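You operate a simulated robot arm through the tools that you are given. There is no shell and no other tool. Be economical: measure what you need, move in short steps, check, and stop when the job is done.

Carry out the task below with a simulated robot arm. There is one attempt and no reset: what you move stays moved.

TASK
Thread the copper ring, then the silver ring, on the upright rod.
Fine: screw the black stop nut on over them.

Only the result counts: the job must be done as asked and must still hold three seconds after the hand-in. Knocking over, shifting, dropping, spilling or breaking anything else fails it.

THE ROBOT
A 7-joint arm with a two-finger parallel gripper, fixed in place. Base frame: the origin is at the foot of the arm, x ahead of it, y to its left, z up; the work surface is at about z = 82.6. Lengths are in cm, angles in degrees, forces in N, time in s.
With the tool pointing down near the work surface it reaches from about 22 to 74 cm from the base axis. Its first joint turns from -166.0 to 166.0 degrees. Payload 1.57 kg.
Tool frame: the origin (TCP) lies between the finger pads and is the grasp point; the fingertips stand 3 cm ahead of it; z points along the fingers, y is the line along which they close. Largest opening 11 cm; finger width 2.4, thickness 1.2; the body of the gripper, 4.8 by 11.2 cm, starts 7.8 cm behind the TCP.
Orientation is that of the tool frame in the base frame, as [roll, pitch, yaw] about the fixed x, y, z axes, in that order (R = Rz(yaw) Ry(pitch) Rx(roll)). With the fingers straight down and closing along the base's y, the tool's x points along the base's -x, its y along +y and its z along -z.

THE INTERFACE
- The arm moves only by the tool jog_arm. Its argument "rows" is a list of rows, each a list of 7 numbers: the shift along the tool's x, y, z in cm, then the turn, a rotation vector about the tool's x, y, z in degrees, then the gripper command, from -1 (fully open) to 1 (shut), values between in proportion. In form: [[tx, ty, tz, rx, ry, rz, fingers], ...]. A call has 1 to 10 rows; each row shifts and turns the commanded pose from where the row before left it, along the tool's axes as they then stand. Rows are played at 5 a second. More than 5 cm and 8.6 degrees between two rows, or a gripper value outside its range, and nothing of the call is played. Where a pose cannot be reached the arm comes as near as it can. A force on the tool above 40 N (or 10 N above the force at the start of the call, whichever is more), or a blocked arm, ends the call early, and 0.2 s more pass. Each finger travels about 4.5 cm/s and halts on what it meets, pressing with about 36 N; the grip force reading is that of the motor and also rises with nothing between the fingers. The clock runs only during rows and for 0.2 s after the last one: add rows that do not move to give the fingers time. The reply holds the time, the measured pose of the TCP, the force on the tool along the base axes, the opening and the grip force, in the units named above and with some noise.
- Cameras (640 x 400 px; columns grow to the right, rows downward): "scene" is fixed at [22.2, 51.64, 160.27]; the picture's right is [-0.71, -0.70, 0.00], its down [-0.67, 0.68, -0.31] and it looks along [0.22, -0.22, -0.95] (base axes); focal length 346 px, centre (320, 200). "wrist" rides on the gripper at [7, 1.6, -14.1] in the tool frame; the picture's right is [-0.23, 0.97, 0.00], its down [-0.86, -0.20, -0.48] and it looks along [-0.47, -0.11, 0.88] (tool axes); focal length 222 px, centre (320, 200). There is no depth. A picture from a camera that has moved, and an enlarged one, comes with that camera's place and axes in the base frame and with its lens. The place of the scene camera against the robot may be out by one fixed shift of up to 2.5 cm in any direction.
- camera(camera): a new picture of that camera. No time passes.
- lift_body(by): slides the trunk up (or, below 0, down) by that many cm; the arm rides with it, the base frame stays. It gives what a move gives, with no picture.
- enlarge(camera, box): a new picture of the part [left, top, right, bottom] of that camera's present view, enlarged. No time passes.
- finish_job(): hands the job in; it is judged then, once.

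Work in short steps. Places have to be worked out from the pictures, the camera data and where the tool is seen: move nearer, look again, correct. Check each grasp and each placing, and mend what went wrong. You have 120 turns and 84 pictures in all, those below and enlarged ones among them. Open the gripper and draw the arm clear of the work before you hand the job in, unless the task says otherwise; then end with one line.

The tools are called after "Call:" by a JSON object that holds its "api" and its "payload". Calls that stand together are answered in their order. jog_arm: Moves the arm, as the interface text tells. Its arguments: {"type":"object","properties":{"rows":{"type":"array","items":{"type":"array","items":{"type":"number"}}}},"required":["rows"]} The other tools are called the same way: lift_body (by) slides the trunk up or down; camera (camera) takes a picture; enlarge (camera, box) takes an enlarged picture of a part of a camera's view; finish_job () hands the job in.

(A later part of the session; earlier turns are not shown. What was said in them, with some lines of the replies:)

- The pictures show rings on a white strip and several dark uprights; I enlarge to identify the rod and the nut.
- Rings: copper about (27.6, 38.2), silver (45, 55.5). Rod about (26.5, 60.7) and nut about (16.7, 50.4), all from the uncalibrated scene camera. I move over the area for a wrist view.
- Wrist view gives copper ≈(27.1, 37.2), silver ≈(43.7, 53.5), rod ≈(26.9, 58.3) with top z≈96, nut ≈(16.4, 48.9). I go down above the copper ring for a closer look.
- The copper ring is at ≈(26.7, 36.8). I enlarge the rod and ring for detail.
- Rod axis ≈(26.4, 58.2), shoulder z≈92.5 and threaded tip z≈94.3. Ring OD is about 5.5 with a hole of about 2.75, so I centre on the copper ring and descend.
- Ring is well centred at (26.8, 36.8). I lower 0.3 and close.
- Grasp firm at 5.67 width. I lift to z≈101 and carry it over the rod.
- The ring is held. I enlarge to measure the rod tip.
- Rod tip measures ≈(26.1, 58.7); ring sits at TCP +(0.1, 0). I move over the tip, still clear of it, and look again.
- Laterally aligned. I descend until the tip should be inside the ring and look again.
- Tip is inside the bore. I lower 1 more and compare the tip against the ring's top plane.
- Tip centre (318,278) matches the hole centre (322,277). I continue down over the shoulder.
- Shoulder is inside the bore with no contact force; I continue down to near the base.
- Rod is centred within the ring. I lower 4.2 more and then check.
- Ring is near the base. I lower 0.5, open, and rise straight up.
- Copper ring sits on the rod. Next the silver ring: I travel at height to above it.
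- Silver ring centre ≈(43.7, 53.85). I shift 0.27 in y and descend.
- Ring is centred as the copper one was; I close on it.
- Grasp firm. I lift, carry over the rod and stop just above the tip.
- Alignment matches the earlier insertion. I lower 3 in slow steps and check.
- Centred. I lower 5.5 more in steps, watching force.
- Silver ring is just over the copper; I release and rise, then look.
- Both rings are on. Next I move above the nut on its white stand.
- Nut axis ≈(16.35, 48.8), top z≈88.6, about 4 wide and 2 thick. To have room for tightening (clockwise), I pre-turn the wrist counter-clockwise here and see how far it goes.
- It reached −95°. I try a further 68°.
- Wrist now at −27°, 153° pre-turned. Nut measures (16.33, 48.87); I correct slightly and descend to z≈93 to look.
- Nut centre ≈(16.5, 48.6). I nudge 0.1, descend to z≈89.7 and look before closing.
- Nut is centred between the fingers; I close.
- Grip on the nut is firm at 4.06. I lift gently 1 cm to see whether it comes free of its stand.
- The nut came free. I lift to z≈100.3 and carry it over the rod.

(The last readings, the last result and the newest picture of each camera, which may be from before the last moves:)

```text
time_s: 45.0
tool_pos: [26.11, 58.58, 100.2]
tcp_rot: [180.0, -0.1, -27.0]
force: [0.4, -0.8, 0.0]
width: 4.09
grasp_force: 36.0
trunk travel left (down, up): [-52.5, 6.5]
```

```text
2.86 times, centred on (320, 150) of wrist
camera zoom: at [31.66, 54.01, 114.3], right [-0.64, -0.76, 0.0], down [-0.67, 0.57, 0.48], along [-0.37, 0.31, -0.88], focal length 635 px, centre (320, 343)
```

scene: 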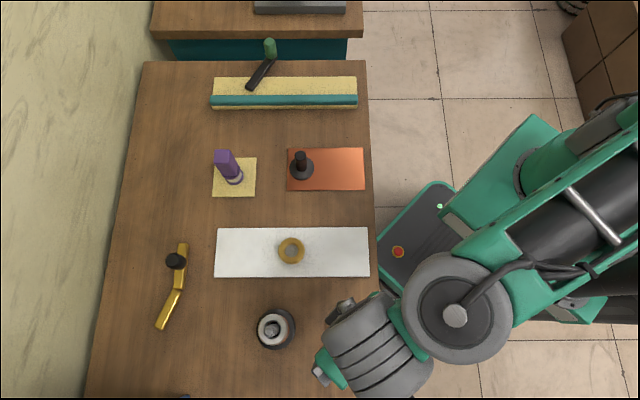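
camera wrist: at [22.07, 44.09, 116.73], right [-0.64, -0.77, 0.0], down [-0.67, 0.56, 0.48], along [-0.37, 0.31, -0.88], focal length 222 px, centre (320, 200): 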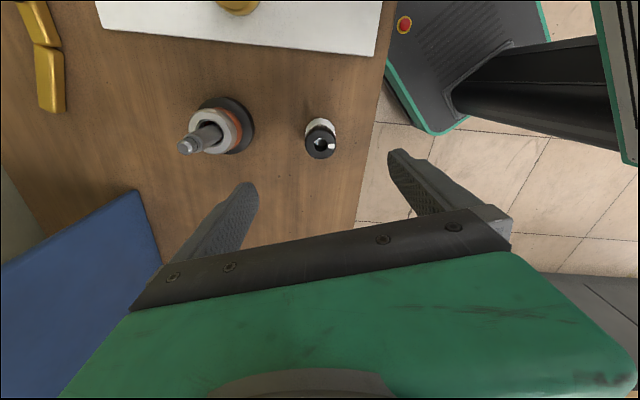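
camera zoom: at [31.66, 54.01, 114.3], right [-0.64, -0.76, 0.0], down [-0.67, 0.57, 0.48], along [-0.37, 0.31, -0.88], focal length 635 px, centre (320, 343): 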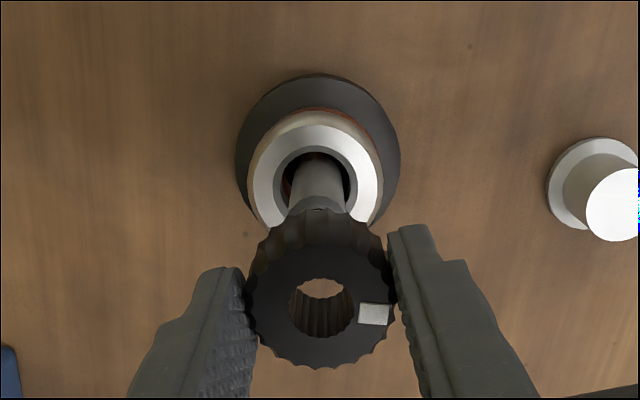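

The tip is hidden behind the nut; laterally the nut is ≈0.13 off. I correct this and lower 1.3 to see the tip through the bore.

Call:
{"api": "jog_arm", "payload": {"rows": [[0.03, -0.13, 0.6, 0, 0, 0, 1], [0, 0, 0.7, 0, 0, 0, 1], [0, 0, 0, 0, 0, 0, 1], [0, 0, 0, 0, 0, 0, 1]]}}

Call:
{"api": "enlarge", "payload": {"camera": "wrist", "box": [270, 110, 370, 200]}}

Call:
{"api": "enlarge", "payload": {"camera": "scene", "box": [220, 270, 340, 370]}}

```text
time_s: 46.0
tool_pos: [26.07, 58.71, 98.98]
tcp_rot: [179.9, 0.0, -27.1]
force: [-0.1, -1.0, 0.1]
width: 4.04
grasp_force: 36.3
trunk travel left (down, up): [-52.5, 6.5]
```

```text
4.44 times, centred on (320, 155) of wrist
camera zoom: at [31.75, 54.12, 113.0], right [-0.64, -0.76, 0.0], down [-0.67, 0.57, 0.48], along [-0.37, 0.31, -0.88], focal length 987 px, centre (320, 400)
```

zoom: 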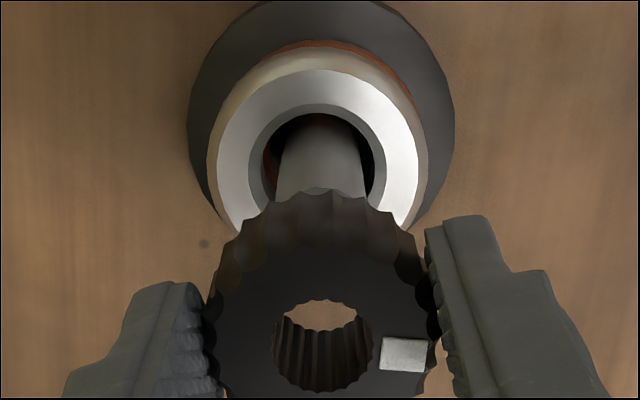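

```text
4.00 times, centred on (280, 320) of scene
camera zoom: at [22.2, 51.64, 160.27], right [-0.71, -0.7, 0.0], down [-0.67, 0.68, -0.31], along [0.22, -0.22, -0.95], focal length 1384 px, centre (480, -280)
```

zoom: 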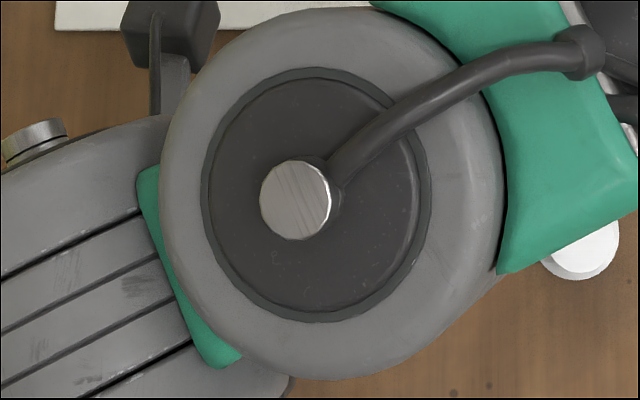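

Lateral alignment is now good. I lower 1.1 to see the tip appear in the bore.

Call:
{"api": "jog_arm", "payload": {"rows": [[0, 0, 0.5, 0, 0, 0, 1], [0, 0, 0.6, 0, 0, 0, 1], [0, 0, 0, 0, 0, 0, 1], [0, 0, 0, 0, 0, 0, 1]]}}

Call:
{"api": "enlarge", "payload": {"camera": "wrist", "box": [270, 120, 370, 210]}}

```text
time_s: 47.0
tool_pos: [26.24, 58.71, 97.86]
tcp_rot: [180.0, 0.0, -27.0]
force: [0.4, -0.4, -1.3]
width: 4.06
grasp_force: 35.9
trunk travel left (down, up): [-52.5, 6.5]
```

```text
4.44 times, centred on (320, 165) of wrist
camera zoom: at [31.79, 54.14, 111.94], right [-0.64, -0.76, 0.0], down [-0.67, 0.57, 0.48], along [-0.37, 0.31, -0.88], focal length 987 px, centre (320, 356)
```

zoom: 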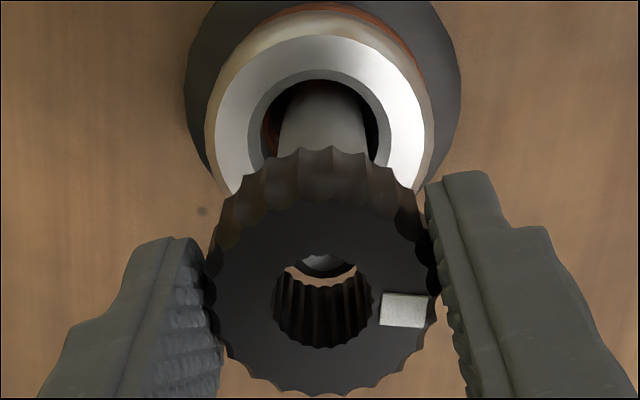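

Tip is concentric with the bore within about 0.1. I lower in small steps to meet the thread.

Call:
{"api": "jog_arm", "payload": {"rows": [[0, 0, 0.25, 0, 0, 0, 1], [0, 0, 0.25, 0, 0, 0, 1], [0, 0, 0.2, 0, 0, 0, 1], [0, 0, 0, 0, 0, 0, 1]]}}

Call:
{"api": "enlarge", "payload": {"camera": "wrist", "box": [270, 120, 370, 210]}}

```text
time_s: 48.0
tool_pos: [26.14, 58.76, 97.17]
tcp_rot: [179.9, 0.1, -27.0]
force: [1.3, -0.5, -1.1]
width: 4.06
grasp_force: 36.1
trunk travel left (down, up): [-52.5, 6.5]
```

```text
4.44 times, centred on (320, 165) of wrist
camera zoom: at [31.78, 54.14, 111.21], right [-0.64, -0.76, 0.0], down [-0.67, 0.57, 0.48], along [-0.37, 0.31, -0.88], focal length 987 px, centre (320, 356)
```

zoom: 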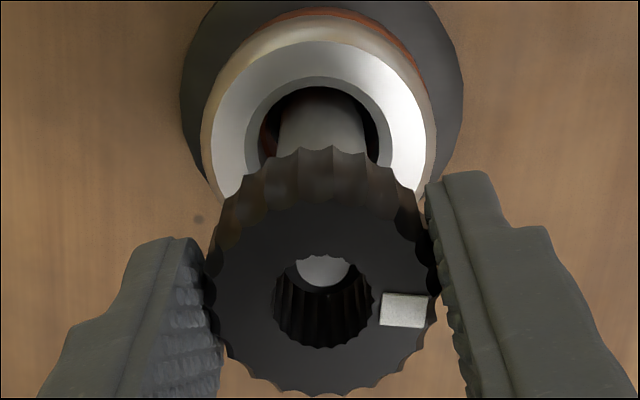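

Tip enters the bore without force. I continue in small steps until resistance.

Call:
{"api": "jog_arm", "payload": {"rows": [[0, 0, 0.15, 0, 0, 0, 1], [0, 0, 0.15, 0, 0, 0, 1], [0, 0, 0.15, 0, 0, 0, 1], [0, 0, 0.15, 0, 0, 0, 1], [0, 0, 0, 0, 0, 0, 1]]}}

Call:
{"api": "enlarge", "payload": {"camera": "wrist", "box": [270, 120, 370, 210]}}

```text
time_s: 49.2
tool_pos: [26.18, 58.52, 96.85]
tcp_rot: [-179.8, 0.0, -27.0]
force: [4.8, -10.2, 21.4]
width: 4.04
grasp_force: 36.0
trunk travel left (down, up): [-52.5, 6.5]
```

```text
4.44 times, centred on (320, 165) of wrist
camera zoom: at [31.81, 53.94, 110.95], right [-0.65, -0.76, -0.01], down [-0.67, 0.56, 0.48], along [-0.36, 0.31, -0.88], focal length 987 px, centre (320, 356)
```

zoom: 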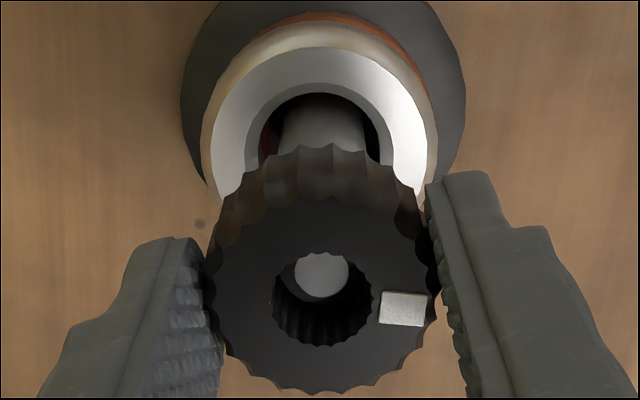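

Contact at z≈97 with 21 N and a side force toward (+x, −y): the nut sits slightly off. I ease up, shift ≈0.12 that way, and press lightly again.

Call:
{"api": "jog_arm", "payload": {"rows": [[0, 0, -0.5, 0, 0, 0, 1], [0.1, 0.07, 0, 0, 0, 0, 1], [0, 0, 0, 0, 0, 0, 1], [0, 0, 0.15, 0, 0, 0, 1], [0, 0, 0.1, 0, 0, 0, 1], [0, 0, 0, 0, 0, 0, 1]]}}

```text
time_s: 50.6
tool_pos: [26.26, 58.65, 96.84]
tcp_rot: [-180.0, 0.0, -26.9]
force: [4.0, -2.5, 8.1]
width: 4.07
grasp_force: 36.0
trunk travel left (down, up): [-52.5, 6.5]
```

Force is lower now (8 N, side 4/−2.5). I shift 0.06 more and turn clockwise 50° with a slight downward feed.

Call:
{"api": "jog_arm", "payload": {"rows": [[0.07, 0.01, 0, 0, 0, 0, 1], [0, 0, 0.05, 0, 0, 8.5, 1], [0, 0, 0.03, 0, 0, 8.5, 1], [0, 0, 0.03, 0, 0, 8.5, 1], [0, 0, 0.03, 0, 0, 8.5, 1], [0, 0, 0.03, 0, 0, 8.5, 1], [0, 0, 0.03, 0, 0, 8.5, 1], [0, 0, 0, 0, 0, 0, 1]]}}

Call:
{"api": "enlarge", "payload": {"camera": "wrist", "box": [270, 120, 370, 210]}}

```text
time_s: 52.4
tool_pos: [26.18, 58.49, 96.79]
tcp_rot: [-179.8, 0.1, -77.9]
force: [-7.3, -1.5, 17.3]
width: 4.06
grasp_force: 36.2
trunk travel left (down, up): [-52.5, 6.5]
```

```text
4.44 times, centred on (320, 165) of wrist
camera zoom: at [26.12, 51.4, 110.85], right [-1.0, 0.02, 0.0], down [0.02, 0.88, 0.48], along [0.01, 0.48, -0.88], focal length 987 px, centre (320, 356)
```

zoom: 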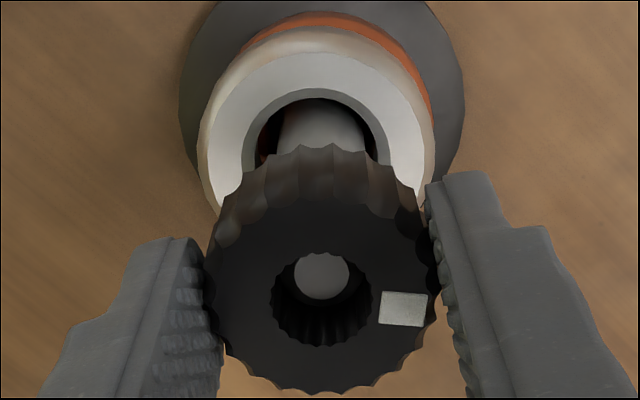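

The side force rotated with the hand, since the nut is slightly eccentric in the grip. I back off 0.1 and shift −0.13 in x to null it, then read the force.

Call:
{"api": "jog_arm", "payload": {"rows": [[0, 0.13, -0.1, 0, 0, 0, 1], [0, 0, 0, 0, 0, 0, 1], [0, 0, 0, 0, 0, 0, 1]]}}

```text
time_s: 53.2
tool_pos: [26.23, 58.6, 96.79]
tcp_rot: [-179.9, 0.1, -78.0]
force: [-1.1, 1.7, 13.5]
width: 4.07
grasp_force: 35.8
trunk travel left (down, up): [-52.5, 6.5]
```

Side force is nulled, axial 13.5 N. I turn 68° clockwise about the nut's own axis with no feed; if the thread bites, the axial force should drop.

Call:
{"api": "jog_arm", "payload": {"rows": [[-0.01, 0.02, 0, 0, 0, 8.5, 1], [-0.01, 0.02, 0, 0, 0, 8.5, 1], [-0.01, 0.02, 0, 0, 0, 8.5, 1], [-0.01, 0.02, 0, 0, 0, 8.5, 1], [-0.01, 0.02, 0, 0, 0, 8.5, 1], [-0.01, 0.02, 0, 0, 0, 8.5, 1], [-0.01, 0.02, 0, 0, 0, 8.5, 1], [-0.01, 0.02, 0, 0, 0, 8.5, 1], [0, 0, 0, 0, 0, 0, 1]]}}

```text
time_s: 55.2
tool_pos: [26.07, 58.66, 96.66]
tcp_rot: [-179.9, -0.1, -146.0]
force: [1.8, -3.4, 3.7]
width: 4.09
grasp_force: 35.8
trunk travel left (down, up): [-52.5, 6.5]
```

Axial force dropped to 3.7 N and z fell, so the thread seems to bite. I keep turning with a small feed.

Call:
{"api": "jog_arm", "payload": {"rows": [[-0.01, 0.02, 0.02, 0, 0, 8.5, 1], [-0.01, 0.02, 0.02, 0, 0, 8.5, 1], [-0.01, 0.02, 0.02, 0, 0, 8.5, 1], [-0.01, 0.02, 0.02, 0, 0, 8.5, 1], [-0.01, 0.02, 0.02, 0, 0, 8.5, 1], [-0.01, 0.02, 0.02, 0, 0, 8.5, 1], [-0.01, 0.02, 0.02, 0, 0, 8.5, 1], [-0.01, 0.02, 0.02, 0, 0, 8.5, 1], [0, 0, 0, 0, 0, 0, 1]]}}

Call:
{"api": "enlarge", "payload": {"camera": "wrist", "box": [270, 120, 370, 210]}}

```text
time_s: 57.2
tool_pos: [26.05, 58.77, 96.54]
tcp_rot: [179.9, 0.0, 145.8]
force: [-4.2, -8.7, 1.1]
width: 4.08
grasp_force: 35.6
trunk travel left (down, up): [-52.5, 6.5]
```

```text
4.44 times, centred on (320, 165) of wrist
camera zoom: at [21.3, 64.03, 110.66], right [0.73, 0.68, 0.0], down [0.6, -0.64, 0.48], along [0.33, -0.35, -0.88], focal length 987 px, centre (320, 356)
```

zoom: 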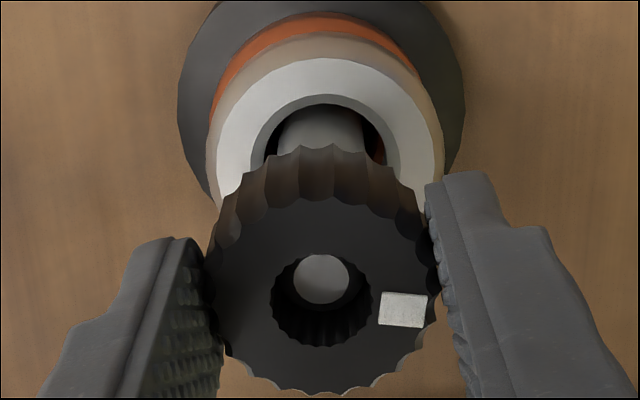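

Thread keeps advancing with low axial force, but a side force (−4, −9) shows over-compensation. I correct it and continue turning with a revised axis.

Call:
{"api": "jog_arm", "payload": {"rows": [[-0.03, -0.17, 0, 0, 0, 0, 1], [0, 0.013, 0.02, 0, 0, 8.5, 1], [0, 0.013, 0.02, 0, 0, 8.5, 1], [0, 0.013, 0.02, 0, 0, 8.5, 1], [0, 0.013, 0.02, 0, 0, 8.5, 1], [0, 0.013, 0.02, 0, 0, 8.5, 1], [0, 0.013, 0.02, 0, 0, 8.5, 1], [0, 0, 0, 0, 0, 0, 1]]}}

```text
time_s: 59.0
tool_pos: [26.09, 58.79, 96.49]
tcp_rot: [-179.9, 0.0, 95.0]
force: [3.7, 3.4, 3.4]
width: 4.09
grasp_force: 36.0
trunk travel left (down, up): [-52.5, 6.5]
```

Advance continues (z 96.49). I correct the small side force and turn on to find the wrist limit.

Call:
{"api": "jog_arm", "payload": {"rows": [[0.05, 0.06, 0, 0, 0, 0, 1], [0, 0.01, 0.015, 0, 0, 8.5, 1], [0, 0.01, 0.015, 0, 0, 8.5, 1], [0, 0.01, 0.015, 0, 0, 8.5, 1], [0, 0.01, 0.015, 0, 0, 8.5, 1], [0, 0.01, 0.015, 0, 0, 8.5, 1], [0, 0.01, 0.015, 0, 0, 8.5, 1], [0, 0, 0, 0, 0, 0, 1]]}}

Call:
{"api": "camera", "payload": {"camera": "wrist"}}

```text
time_s: 60.8
tool_pos: [26.74, 59.66, 96.27]
tcp_rot: [179.1, -0.1, 47.7]
force: [-4.1, -15.2, -19.2]
width: 4.1
grasp_force: 36.0
out of reach, approached as far as the arm can: row 4
trunk travel left (down, up): [-52.5, 6.5]
```

```text
38 pictures are left
camera wrist: at [32.67, 63.78, 110.41], right [0.57, -0.82, 0.02], down [-0.73, -0.49, 0.47], along [-0.38, -0.28, -0.88], focal length 222 px, centre (320, 200)
```

wrist: 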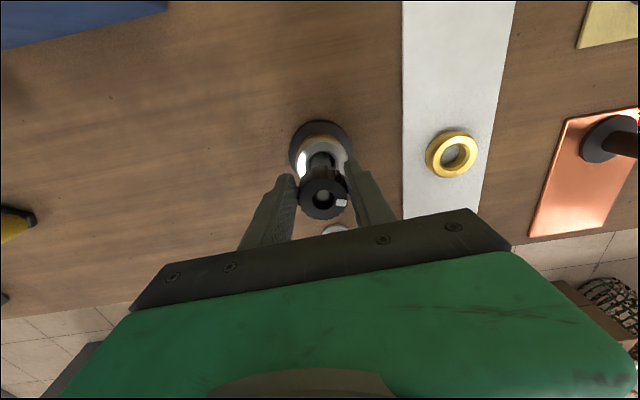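

The last rows went past the wrist limit and dragged the tool sideways ≈0.9. I turn back 25° at once to return to a reachable pose and unload.

Call:
{"api": "jog_arm", "payload": {"rows": [[0, -0.01, -0.015, 0, 0, -8.5, 1], [0, -0.01, -0.015, 0, 0, -8.5, 1], [0, -0.01, -0.015, 0, 0, -8.5, 1], [0, 0, 0, 0, 0, 0, 1]]}}

Call:
{"api": "camera", "payload": {"camera": "wrist"}}

```text
time_s: 61.8
tool_pos: [26.47, 59.77, 96.32]
tcp_rot: [179.0, 0.3, 73.7]
force: [-24.3, 1.4, -22.9]
width: 4.1
grasp_force: 35.4
trunk travel left (down, up): [-52.5, 6.5]
```

```text
37 pictures are left
camera wrist: at [29.86, 66.21, 110.48], right [0.87, -0.49, 0.02], down [-0.44, -0.76, 0.48], along [-0.22, -0.43, -0.88], focal length 222 px, centre (320, 200)
```

wrist: 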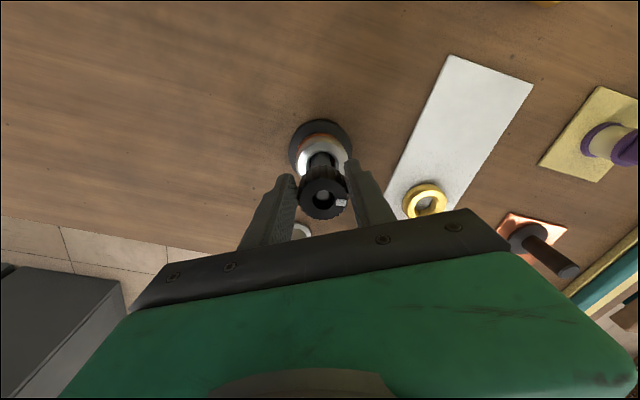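

The command frame shifted with the tool: the rod now pushes −24 N in x and pulls down 23 N. I unload by moving −0.3 in x and 0.2 down, then read.

Call:
{"api": "jog_arm", "payload": {"rows": [[-0.04, -0.15, 0.1, 0, 0, 0, 1], [-0.04, -0.14, 0.1, 0, 0, 0, 1], [0, 0, 0, 0, 0, 0, 1]]}}

```text
time_s: 62.6
tool_pos: [26.57, 59.71, 96.4]
tcp_rot: [178.9, 0.0, 73.5]
force: [-13.4, 9.3, -5.8]
width: 4.07
grasp_force: 35.7
trunk travel left (down, up): [-52.5, 6.5]
```

Forces are falling. One more unloading nudge.

Call:
{"api": "jog_arm", "payload": {"rows": [[0.08, -0.22, 0.05, 0, 0, 0, 1], [0, 0, 0, 0, 0, 0, 1], [0, 0, 0, 0, 0, 0, 1]]}}

```text
time_s: 63.4
tool_pos: [26.34, 59.74, 96.39]
tcp_rot: [179.0, 0.0, 73.4]
force: [7.8, -2.3, 3.2]
width: 4.11
grasp_force: 35.9
trunk travel left (down, up): [-52.5, 6.5]
```

Nearly unloaded. I open the fingers, rise and look at the state of stand and nut.

Call:
{"api": "jog_arm", "payload": {"rows": [[0.02, 0.1, 0, 0, 0, 0, 1], [0, 0, 0, 0, 0, 0, 0.1], [0, 0, 0, 0, 0, 0, -0.2], [0, 0, 0, 0, 0, 0, -0.5], [0, 0, 0, 0, 0, 0, -0.5], [0, 0, -1.5, 0, 0, 0, -0.5], [0, 0, -2.5, 0, 0, 0, -0.5], [0, 0, -2, 0, 0, 0, -0.5], [0, 0, 0, 0, 0, 0, -0.5]]}}

Call:
{"api": "enlarge", "payload": {"camera": "wrist", "box": [240, 80, 400, 220]}}

Call:
{"api": "camera", "payload": {"camera": "scene"}}

```text
time_s: 65.4
tool_pos: [26.25, 59.79, 102.19]
tcp_rot: [178.9, 0.2, 73.5]
force: [-0.5, -0.1, 0.4]
width: 8.25
grasp_force: 0.1
trunk travel left (down, up): [-52.5, 6.5]
```

```text
2.86 times, centred on (320, 150) of wrist
camera zoom: at [29.7, 66.19, 116.27], right [0.87, -0.49, 0.02], down [-0.44, -0.76, 0.48], along [-0.22, -0.42, -0.88], focal length 635 px, centre (320, 343)
```

zoom: 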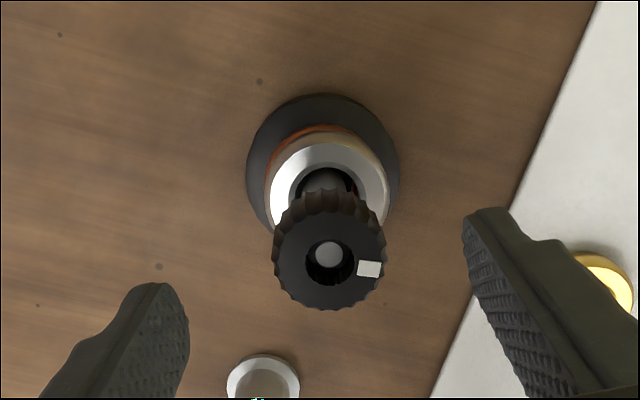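

```text
35 pictures are left
```

scene: 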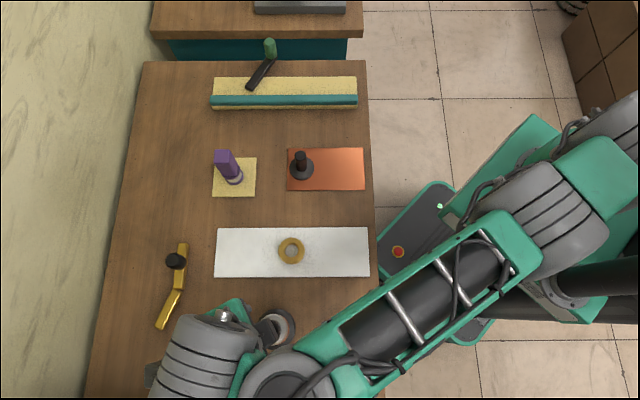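

The nut stays upright on the thread and the stand is upright, moved ≈0.6 to about (26.5, 59.2). I straighten the tool tilt and turn the open hand back counter-clockwise for another stroke.

Call:
{"api": "jog_arm", "payload": {"rows": [[0, 0, 0, 1.1, 0.1, 0, -0.5], [0, 0, 0, 0, 0, -8.5, -0.5], [0, 0, 0, 0, 0, -8.5, -0.5], [0, 0, 0, 0, 0, -8.5, -0.5], [0, 0, 0, 0, 0, -8.5, -0.5], [0, 0, 0, 0, 0, -8.5, -0.5], [0, 0, 0, 0, 0, -8.5, -0.5], [0, 0, 0, 0, 0, -8.5, -0.5], [0, 0, 0, 0, 0, -8.5, -0.5], [0, 0, 0, 0, 0, -8.5, -0.5]]}}

Call:
{"api": "jog_arm", "payload": {"rows": [[0, 0, 0, 0, 0, -8.5, -0.5], [0, 0, 0, 0, 0, -8.5, -0.5], [0, 0, 0, 0, 0, -8.5, -0.5], [0, 0, 0, 0, 0, -8.5, -0.5], [0, 0, 0, 0, 0, -8.5, -0.5], [0, 0, 0, 0, 0, -8.5, -0.5], [0, 0, 0, 0, 0, -8.5, -0.5], [0, 0, 0, 0, 0, -8.5, -0.5], [0, 0, 0, 0, 0, -8.5, -0.5], [0, 0, 0, 0, 0, -8.5, -0.5]]}}

Call:
{"api": "jog_arm", "payload": {"rows": [[0, 0, 0, 0, 0, -8.5, -0.5], [0, 0, 0, 0, 0, -8.5, -0.5], [0, 0, 0, 0, 0, -8.5, -0.5], [0, 0, 0, 0, 0, -8.5, -0.5], [0, 0, 0, 0, 0, -8.5, -0.5], [0, 0, 0, 0, 0, -8.5, -0.5], [0, 0, 0, 0, 0, -8.5, -0.5], [0, 0, 0, 0, 0, -8.5, -0.5], [0, 0, 0, 0, 0, -8.5, -0.5], [0, 0, 0, 0, 0, -8.5, -0.5]]}}

```text
time_s: 67.6
tool_pos: [26.26, 59.75, 102.29]
tcp_rot: [-179.9, 0.0, 150.1]
force: [1.1, 0.6, -0.3]
width: 8.23
grasp_force: 0.0
trunk travel left (down, up): [-52.5, 6.5]
```

```text
time_s: 69.8
tool_pos: [26.35, 59.94, 102.24]
tcp_rot: [179.9, -0.1, -124.9]
force: [-0.2, -0.1, 0.7]
width: 8.25
grasp_force: 0.1
trunk travel left (down, up): [-52.5, 6.5]
```

```text
time_s: 72.0
tool_pos: [26.31, 59.81, 102.15]
tcp_rot: [180.0, 0.1, -39.7]
force: [-0.4, 0.3, 0.0]
width: 8.25
grasp_force: 0.1
trunk travel left (down, up): [-52.5, 6.5]
```

I probe 51° further counter-clockwise.

Call:
{"api": "jog_arm", "payload": {"rows": [[0, 0, 0, 0, 0, -8.5, -0.5], [0, 0, 0, 0, 0, -8.5, -0.5], [0, 0, 0, 0, 0, -8.5, -0.5], [0, 0, 0, 0, 0, -8.5, -0.5], [0, 0, 0, 0, 0, -8.5, -0.5], [0, 0, 0, 0, 0, -8.5, -0.5], [0, 0, 0, 0, 0, 0, -0.5]]}}

Call:
{"api": "enlarge", "payload": {"camera": "wrist", "box": [240, 80, 400, 220]}}

```text
time_s: 73.6
tool_pos: [26.22, 59.73, 102.22]
tcp_rot: [-180.0, 0.1, 11.1]
force: [0.6, -0.5, -0.3]
width: 8.25
grasp_force: 0.2
trunk travel left (down, up): [-52.5, 6.5]
```

```text
2.86 times, centred on (320, 150) of wrist
camera zoom: at [33.57, 59.6, 116.29], right [-0.04, -1.0, 0.0], down [-0.88, 0.03, 0.48], along [-0.48, 0.02, -0.88], focal length 635 px, centre (320, 343)
```

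zoom: 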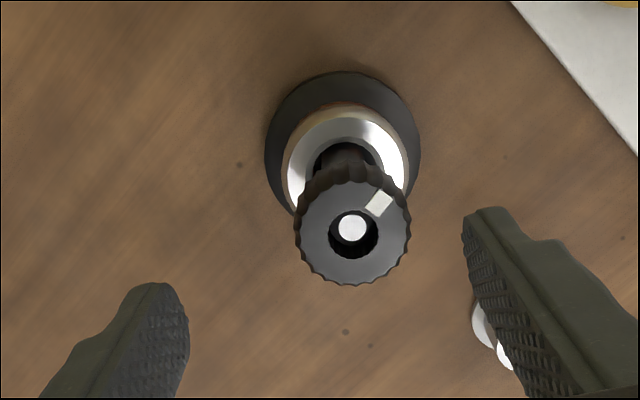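

Turned to 11°, giving ≈285° of stroke. Combining the two views, the nut axis is ≈(26.3, 58.8), so the stand hardly moved. I move over it, partially down, and look.

Call:
{"api": "jog_arm", "payload": {"rows": [[-0.2, 0.97, 0, 0, 0, 0, -0.5], [0, 0, 1.5, 0, 0, 0, -0.5], [0, 0, 1.5, 0, 0, 0, -0.5], [0, 0, 0, 0, 0, 0, -0.5], [0, 0, 0, 0, 0, 0, -0.5]]}}

Call:
{"api": "enlarge", "payload": {"camera": "wrist", "box": [240, 100, 400, 220]}}

```text
time_s: 74.8
tool_pos: [26.32, 58.77, 99.27]
tcp_rot: [179.9, 0.2, 11.0]
force: [0.9, 0.1, 0.0]
width: 8.24
grasp_force: 0.1
trunk travel left (down, up): [-52.5, 6.5]
```

```text
3.33 times, centred on (320, 160) of wrist
camera zoom: at [33.56, 58.59, 113.26], right [-0.04, -1.0, 0.0], down [-0.88, 0.03, 0.48], along [-0.48, 0.02, -0.88], focal length 740 px, centre (320, 333)
```

zoom: 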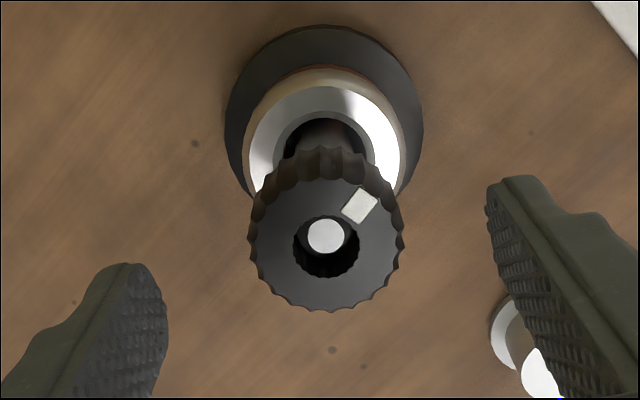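

Nut is centred between the fingers. I descend to z≈96.2 and close on it.

Call:
{"api": "jog_arm", "payload": {"rows": [[0, 0, 1.5, 0, 0, 0, -0.5], [0, 0, 1.5, 0, 0, 0, -0.5], [0, 0, 0, 0, 0, 0, 0.1], [0, 0, 0, 0, 0, 0, 0.3], [0, 0, 0, 0, 0, 0, 1], [0, 0, 0, 0, 0, 0, 1], [0, 0, 0, 0, 0, 0, 1]]}}

Call:
{"api": "enlarge", "payload": {"camera": "wrist", "box": [270, 120, 370, 210]}}

```text
time_s: 76.4
tool_pos: [26.23, 58.74, 96.32]
tcp_rot: [180.0, 0.2, 11.0]
force: [0.5, -8.5, -0.2]
width: 4.11
grasp_force: 35.1
trunk travel left (down, up): [-52.5, 6.5]
```

```text
4.44 times, centred on (320, 165) of wrist
camera zoom: at [33.59, 58.48, 110.28], right [-0.04, -1.0, 0.0], down [-0.88, 0.03, 0.48], along [-0.48, 0.02, -0.88], focal length 987 px, centre (320, 356)
```

zoom: 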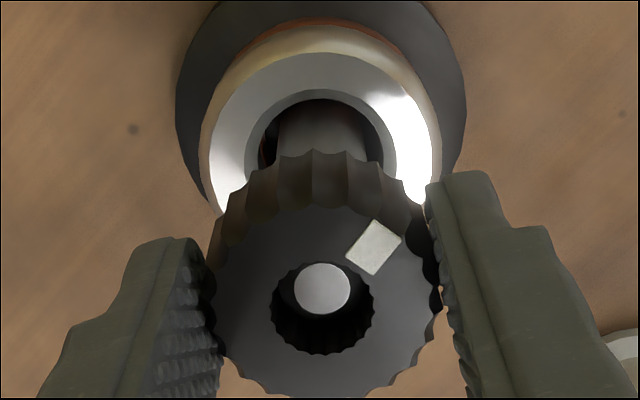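

Gripped with a −8.5 N side force in y; I correct by 0.15 and turn 68° clockwise with feed.

Call:
{"api": "jog_arm", "payload": {"rows": [[-0.03, 0.15, 0, 0, 0, 0, 1], [0, 0, 0.01, 0, 0, 8.5, 1], [0, 0, 0.01, 0, 0, 8.5, 1], [0, 0, 0.01, 0, 0, 8.5, 1], [0, 0, 0.01, 0, 0, 8.5, 1], [0, 0, 0.01, 0, 0, 8.5, 1], [0, 0, 0.01, 0, 0, 8.5, 1], [0, 0, 0.01, 0, 0, 8.5, 1], [0, 0, 0.01, 0, 0, 8.5, 1], [0, 0, 0, 0, 0, 0, 1]]}}

```text
time_s: 78.6
tool_pos: [26.36, 58.53, 96.13]
tcp_rot: [179.9, 0.0, -57.1]
force: [0.6, -10.7, -4.6]
width: 4.07
grasp_force: 35.8
trunk travel left (down, up): [-52.5, 6.5]
```

The nut pulls down slightly, so it advances faster than fed. I correct the side force and feed 0.02 per row.

Call:
{"api": "jog_arm", "payload": {"rows": [[0.15, 0.1, 0.06, 0, 0, 0, 1], [0, 0, 0.02, 0, 0, 8.5, 1], [0, 0, 0.02, 0, 0, 8.5, 1], [0, 0, 0.02, 0, 0, 8.5, 1], [0, 0, 0.02, 0, 0, 8.5, 1], [0, 0, 0.02, 0, 0, 8.5, 1], [0, 0, 0.02, 0, 0, 8.5, 1], [0, 0, 0.02, 0, 0, 8.5, 1], [0, 0, 0, 0, 0, 0, 1]]}}

```text
time_s: 80.6
tool_pos: [26.16, 58.68, 96.17]
tcp_rot: [179.9, -0.1, -116.6]
force: [-6.4, 1.5, 4.5]
width: 4.07
grasp_force: 36.2
trunk travel left (down, up): [-52.5, 6.5]
```

Forces stay small. I correct −0.1 in x and go on with feed 0.014.

Call:
{"api": "jog_arm", "payload": {"rows": [[0.02, 0.11, 0, 0, 0, 0, 1], [0, 0, 0.01, 0, 0, 8.5, 1], [0, 0, 0.01, 0, 0, 8.5, 1], [0, 0, 0.014, 0, 0, 8.5, 1], [0, 0, 0.014, 0, 0, 8.5, 1], [0, 0, 0.014, 0, 0, 8.5, 1], [0, 0, 0.014, 0, 0, 8.5, 1], [0, 0, 0.014, 0, 0, 8.5, 1], [0, 0, 0, 0, 0, 0, 1]]}}

Call:
{"api": "enlarge", "payload": {"camera": "wrist", "box": [270, 120, 370, 210]}}

```text
time_s: 82.6
tool_pos: [26.1, 58.73, 95.89]
tcp_rot: [-180.0, -0.1, -176.1]
force: [-5.7, 12.4, 1.9]
width: 4.09
grasp_force: 36.2
trunk travel left (down, up): [-52.5, 6.5]
```

```text
4.44 times, centred on (320, 165) of wrist
camera zoom: at [19.13, 59.83, 109.96], right [0.16, 0.99, 0.0], down [0.87, -0.14, 0.48], along [0.47, -0.08, -0.88], focal length 987 px, centre (320, 356)
```

zoom: 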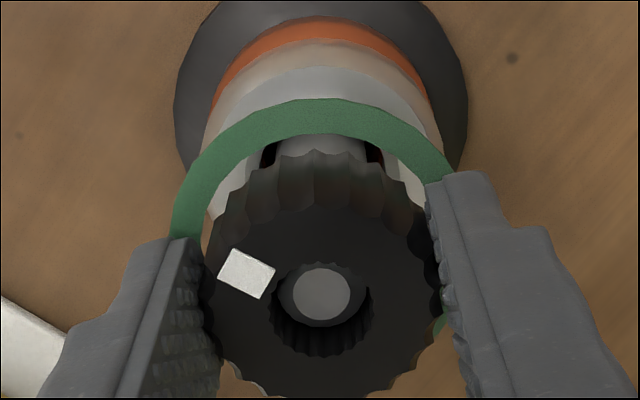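

A green ring has appeared around the nut and the white mark shows the nut no longer turns with the hand (it slips): it looks tight. I check the whole view before releasing.

Call:
{"api": "camera", "payload": {"camera": "wrist"}}

Call:
{"api": "camera", "payload": {"camera": "scene"}}

```text
30 pictures are left
camera wrist: at [19.13, 59.83, 109.96], right [0.16, 0.99, 0.0], down [0.87, -0.14, 0.48], along [0.47, -0.08, -0.88], focal length 222 px, centre (320, 200)
```

wrist: 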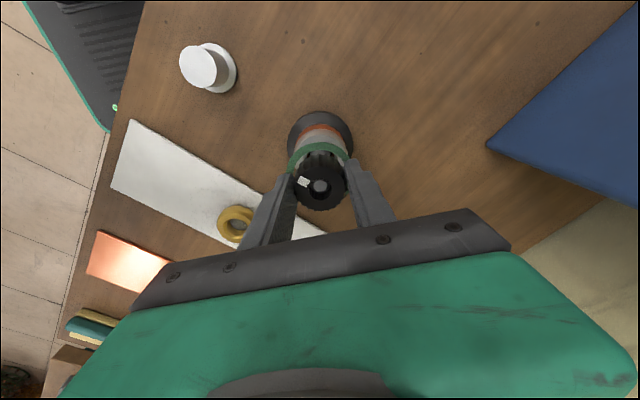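

```text
29 pictures are left
```

scene: 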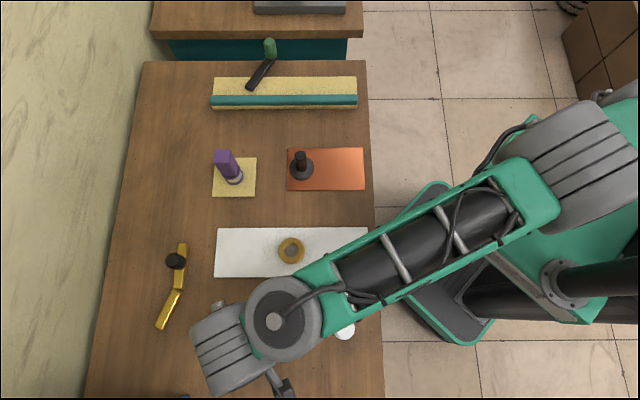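

A green collar now shows below the nut, apparently the "tight" sign. I null the side force, open and rise to inspect.

Call:
{"api": "jog_arm", "payload": {"rows": [[0.09, 0.19, 0, 0, 0, 0, 1], [0, 0, 0, 0, 0, 0, 1], [0, 0, 0, 0, 0, 0, 0.1], [0, 0, 0, 0, 0, 0, -0.2], [0, 0, 0, 0, 0, 0, -0.5], [0, 0, 0, 0, 0, 0, -0.5], [0, 0, -2, 0, 0, 0, -0.5], [0, 0, -4, 0, 0, 0, -0.5], [0, 0, 0, 0, 0, 0, -0.5], [0, 0, 0, 0, 0, 0, -0.5]]}}

Call:
{"api": "enlarge", "payload": {"camera": "wrist", "box": [240, 80, 400, 220]}}

```text
time_s: 84.8
tool_pos: [25.98, 58.77, 101.83]
tcp_rot: [-179.9, -0.1, -176.0]
force: [0.1, 0.2, -0.5]
width: 8.24
grasp_force: 0.0
trunk travel left (down, up): [-52.5, 6.5]
```

```text
2.86 times, centred on (320, 150) of wrist
camera zoom: at [19.12, 59.91, 115.93], right [0.16, 0.99, 0.0], down [0.87, -0.14, 0.48], along [0.47, -0.08, -0.88], focal length 635 px, centre (320, 343)
```

zoom: 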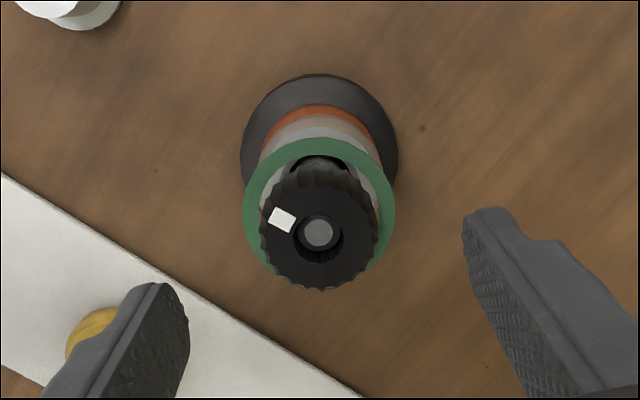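

The nut sits level with the green collar showing, turned ≈350° in all until it slipped tight. I withdraw the arm up and away, then check the whole scene.

Call:
{"api": "jog_arm", "payload": {"rows": [[0, 0, -4.5, 0, 0, 0, -1], [0, 0, -4.5, 0, 0, 0, -1], [0, 0, -4.5, 0, 0, 0, -1], [0, 0, -4.5, 0, 0, 0, -1], [-3, -3.5, 0, 0, 0, 0, -1], [-3, -3.5, 0, 0, 0, 0, -1], [-3, -3.5, 0, 0, 0, 0, -1], [-3, -3.5, 0, 0, 0, 0, -1], [-3, -3.5, 0, 0, 0, 0, -1], [0, -3.5, 0, 0, 0, 0, -1]]}}

Call:
{"api": "enlarge", "payload": {"camera": "scene", "box": [220, 270, 380, 370]}}

Call:
{"api": "camera", "payload": {"camera": "scene"}}

```text
time_s: 87.0
tool_pos: [42.14, 37.79, 119.29]
tcp_rot: [-180.0, -0.1, -176.0]
force: [-0.8, 0.0, 0.2]
width: 10.99
grasp_force: 0.0
out of reach, approached as far as the arm can: row 4
trunk travel left (down, up): [-52.5, 6.5]
```

```text
4.00 times, centred on (300, 320) of scene
camera zoom: at [22.2, 51.64, 160.27], right [-0.71, -0.7, 0.0], down [-0.67, 0.68, -0.31], along [0.22, -0.22, -0.95], focal length 1384 px, centre (400, -280)
```

zoom: 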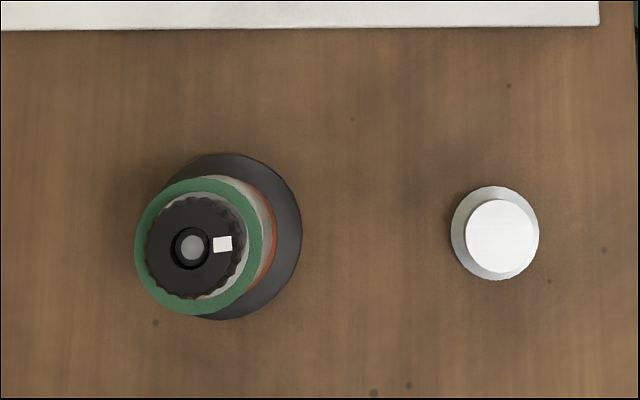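

```text
26 pictures are left
```

scene: 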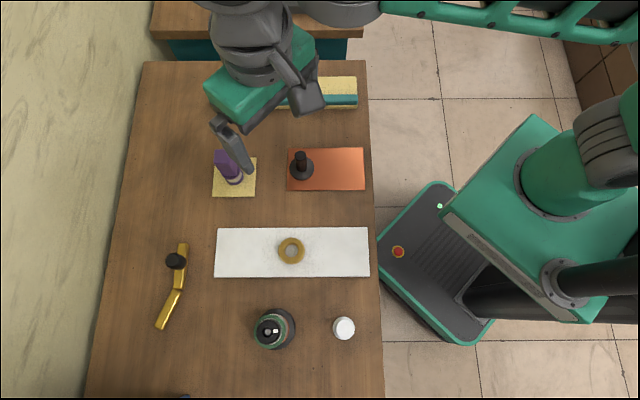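

Copper, silver, then nut with the green collar are on the rod. The stand is within about 0.3 cm of its start, everything else is in place, and the arm is clear with the gripper open, so I hand in.

Call:
{"api": "finish_job", "payload": {}}

```text
The job is handed in.
```

The copper ring, then the silver ring, are on the upright rod, with the black nut screwed down over them until it slipped tight in the fingers. The wrist hit its limit during the first tightening stroke and dragged the rod sideways, leaving its stand about 0.3 cm from where it began.
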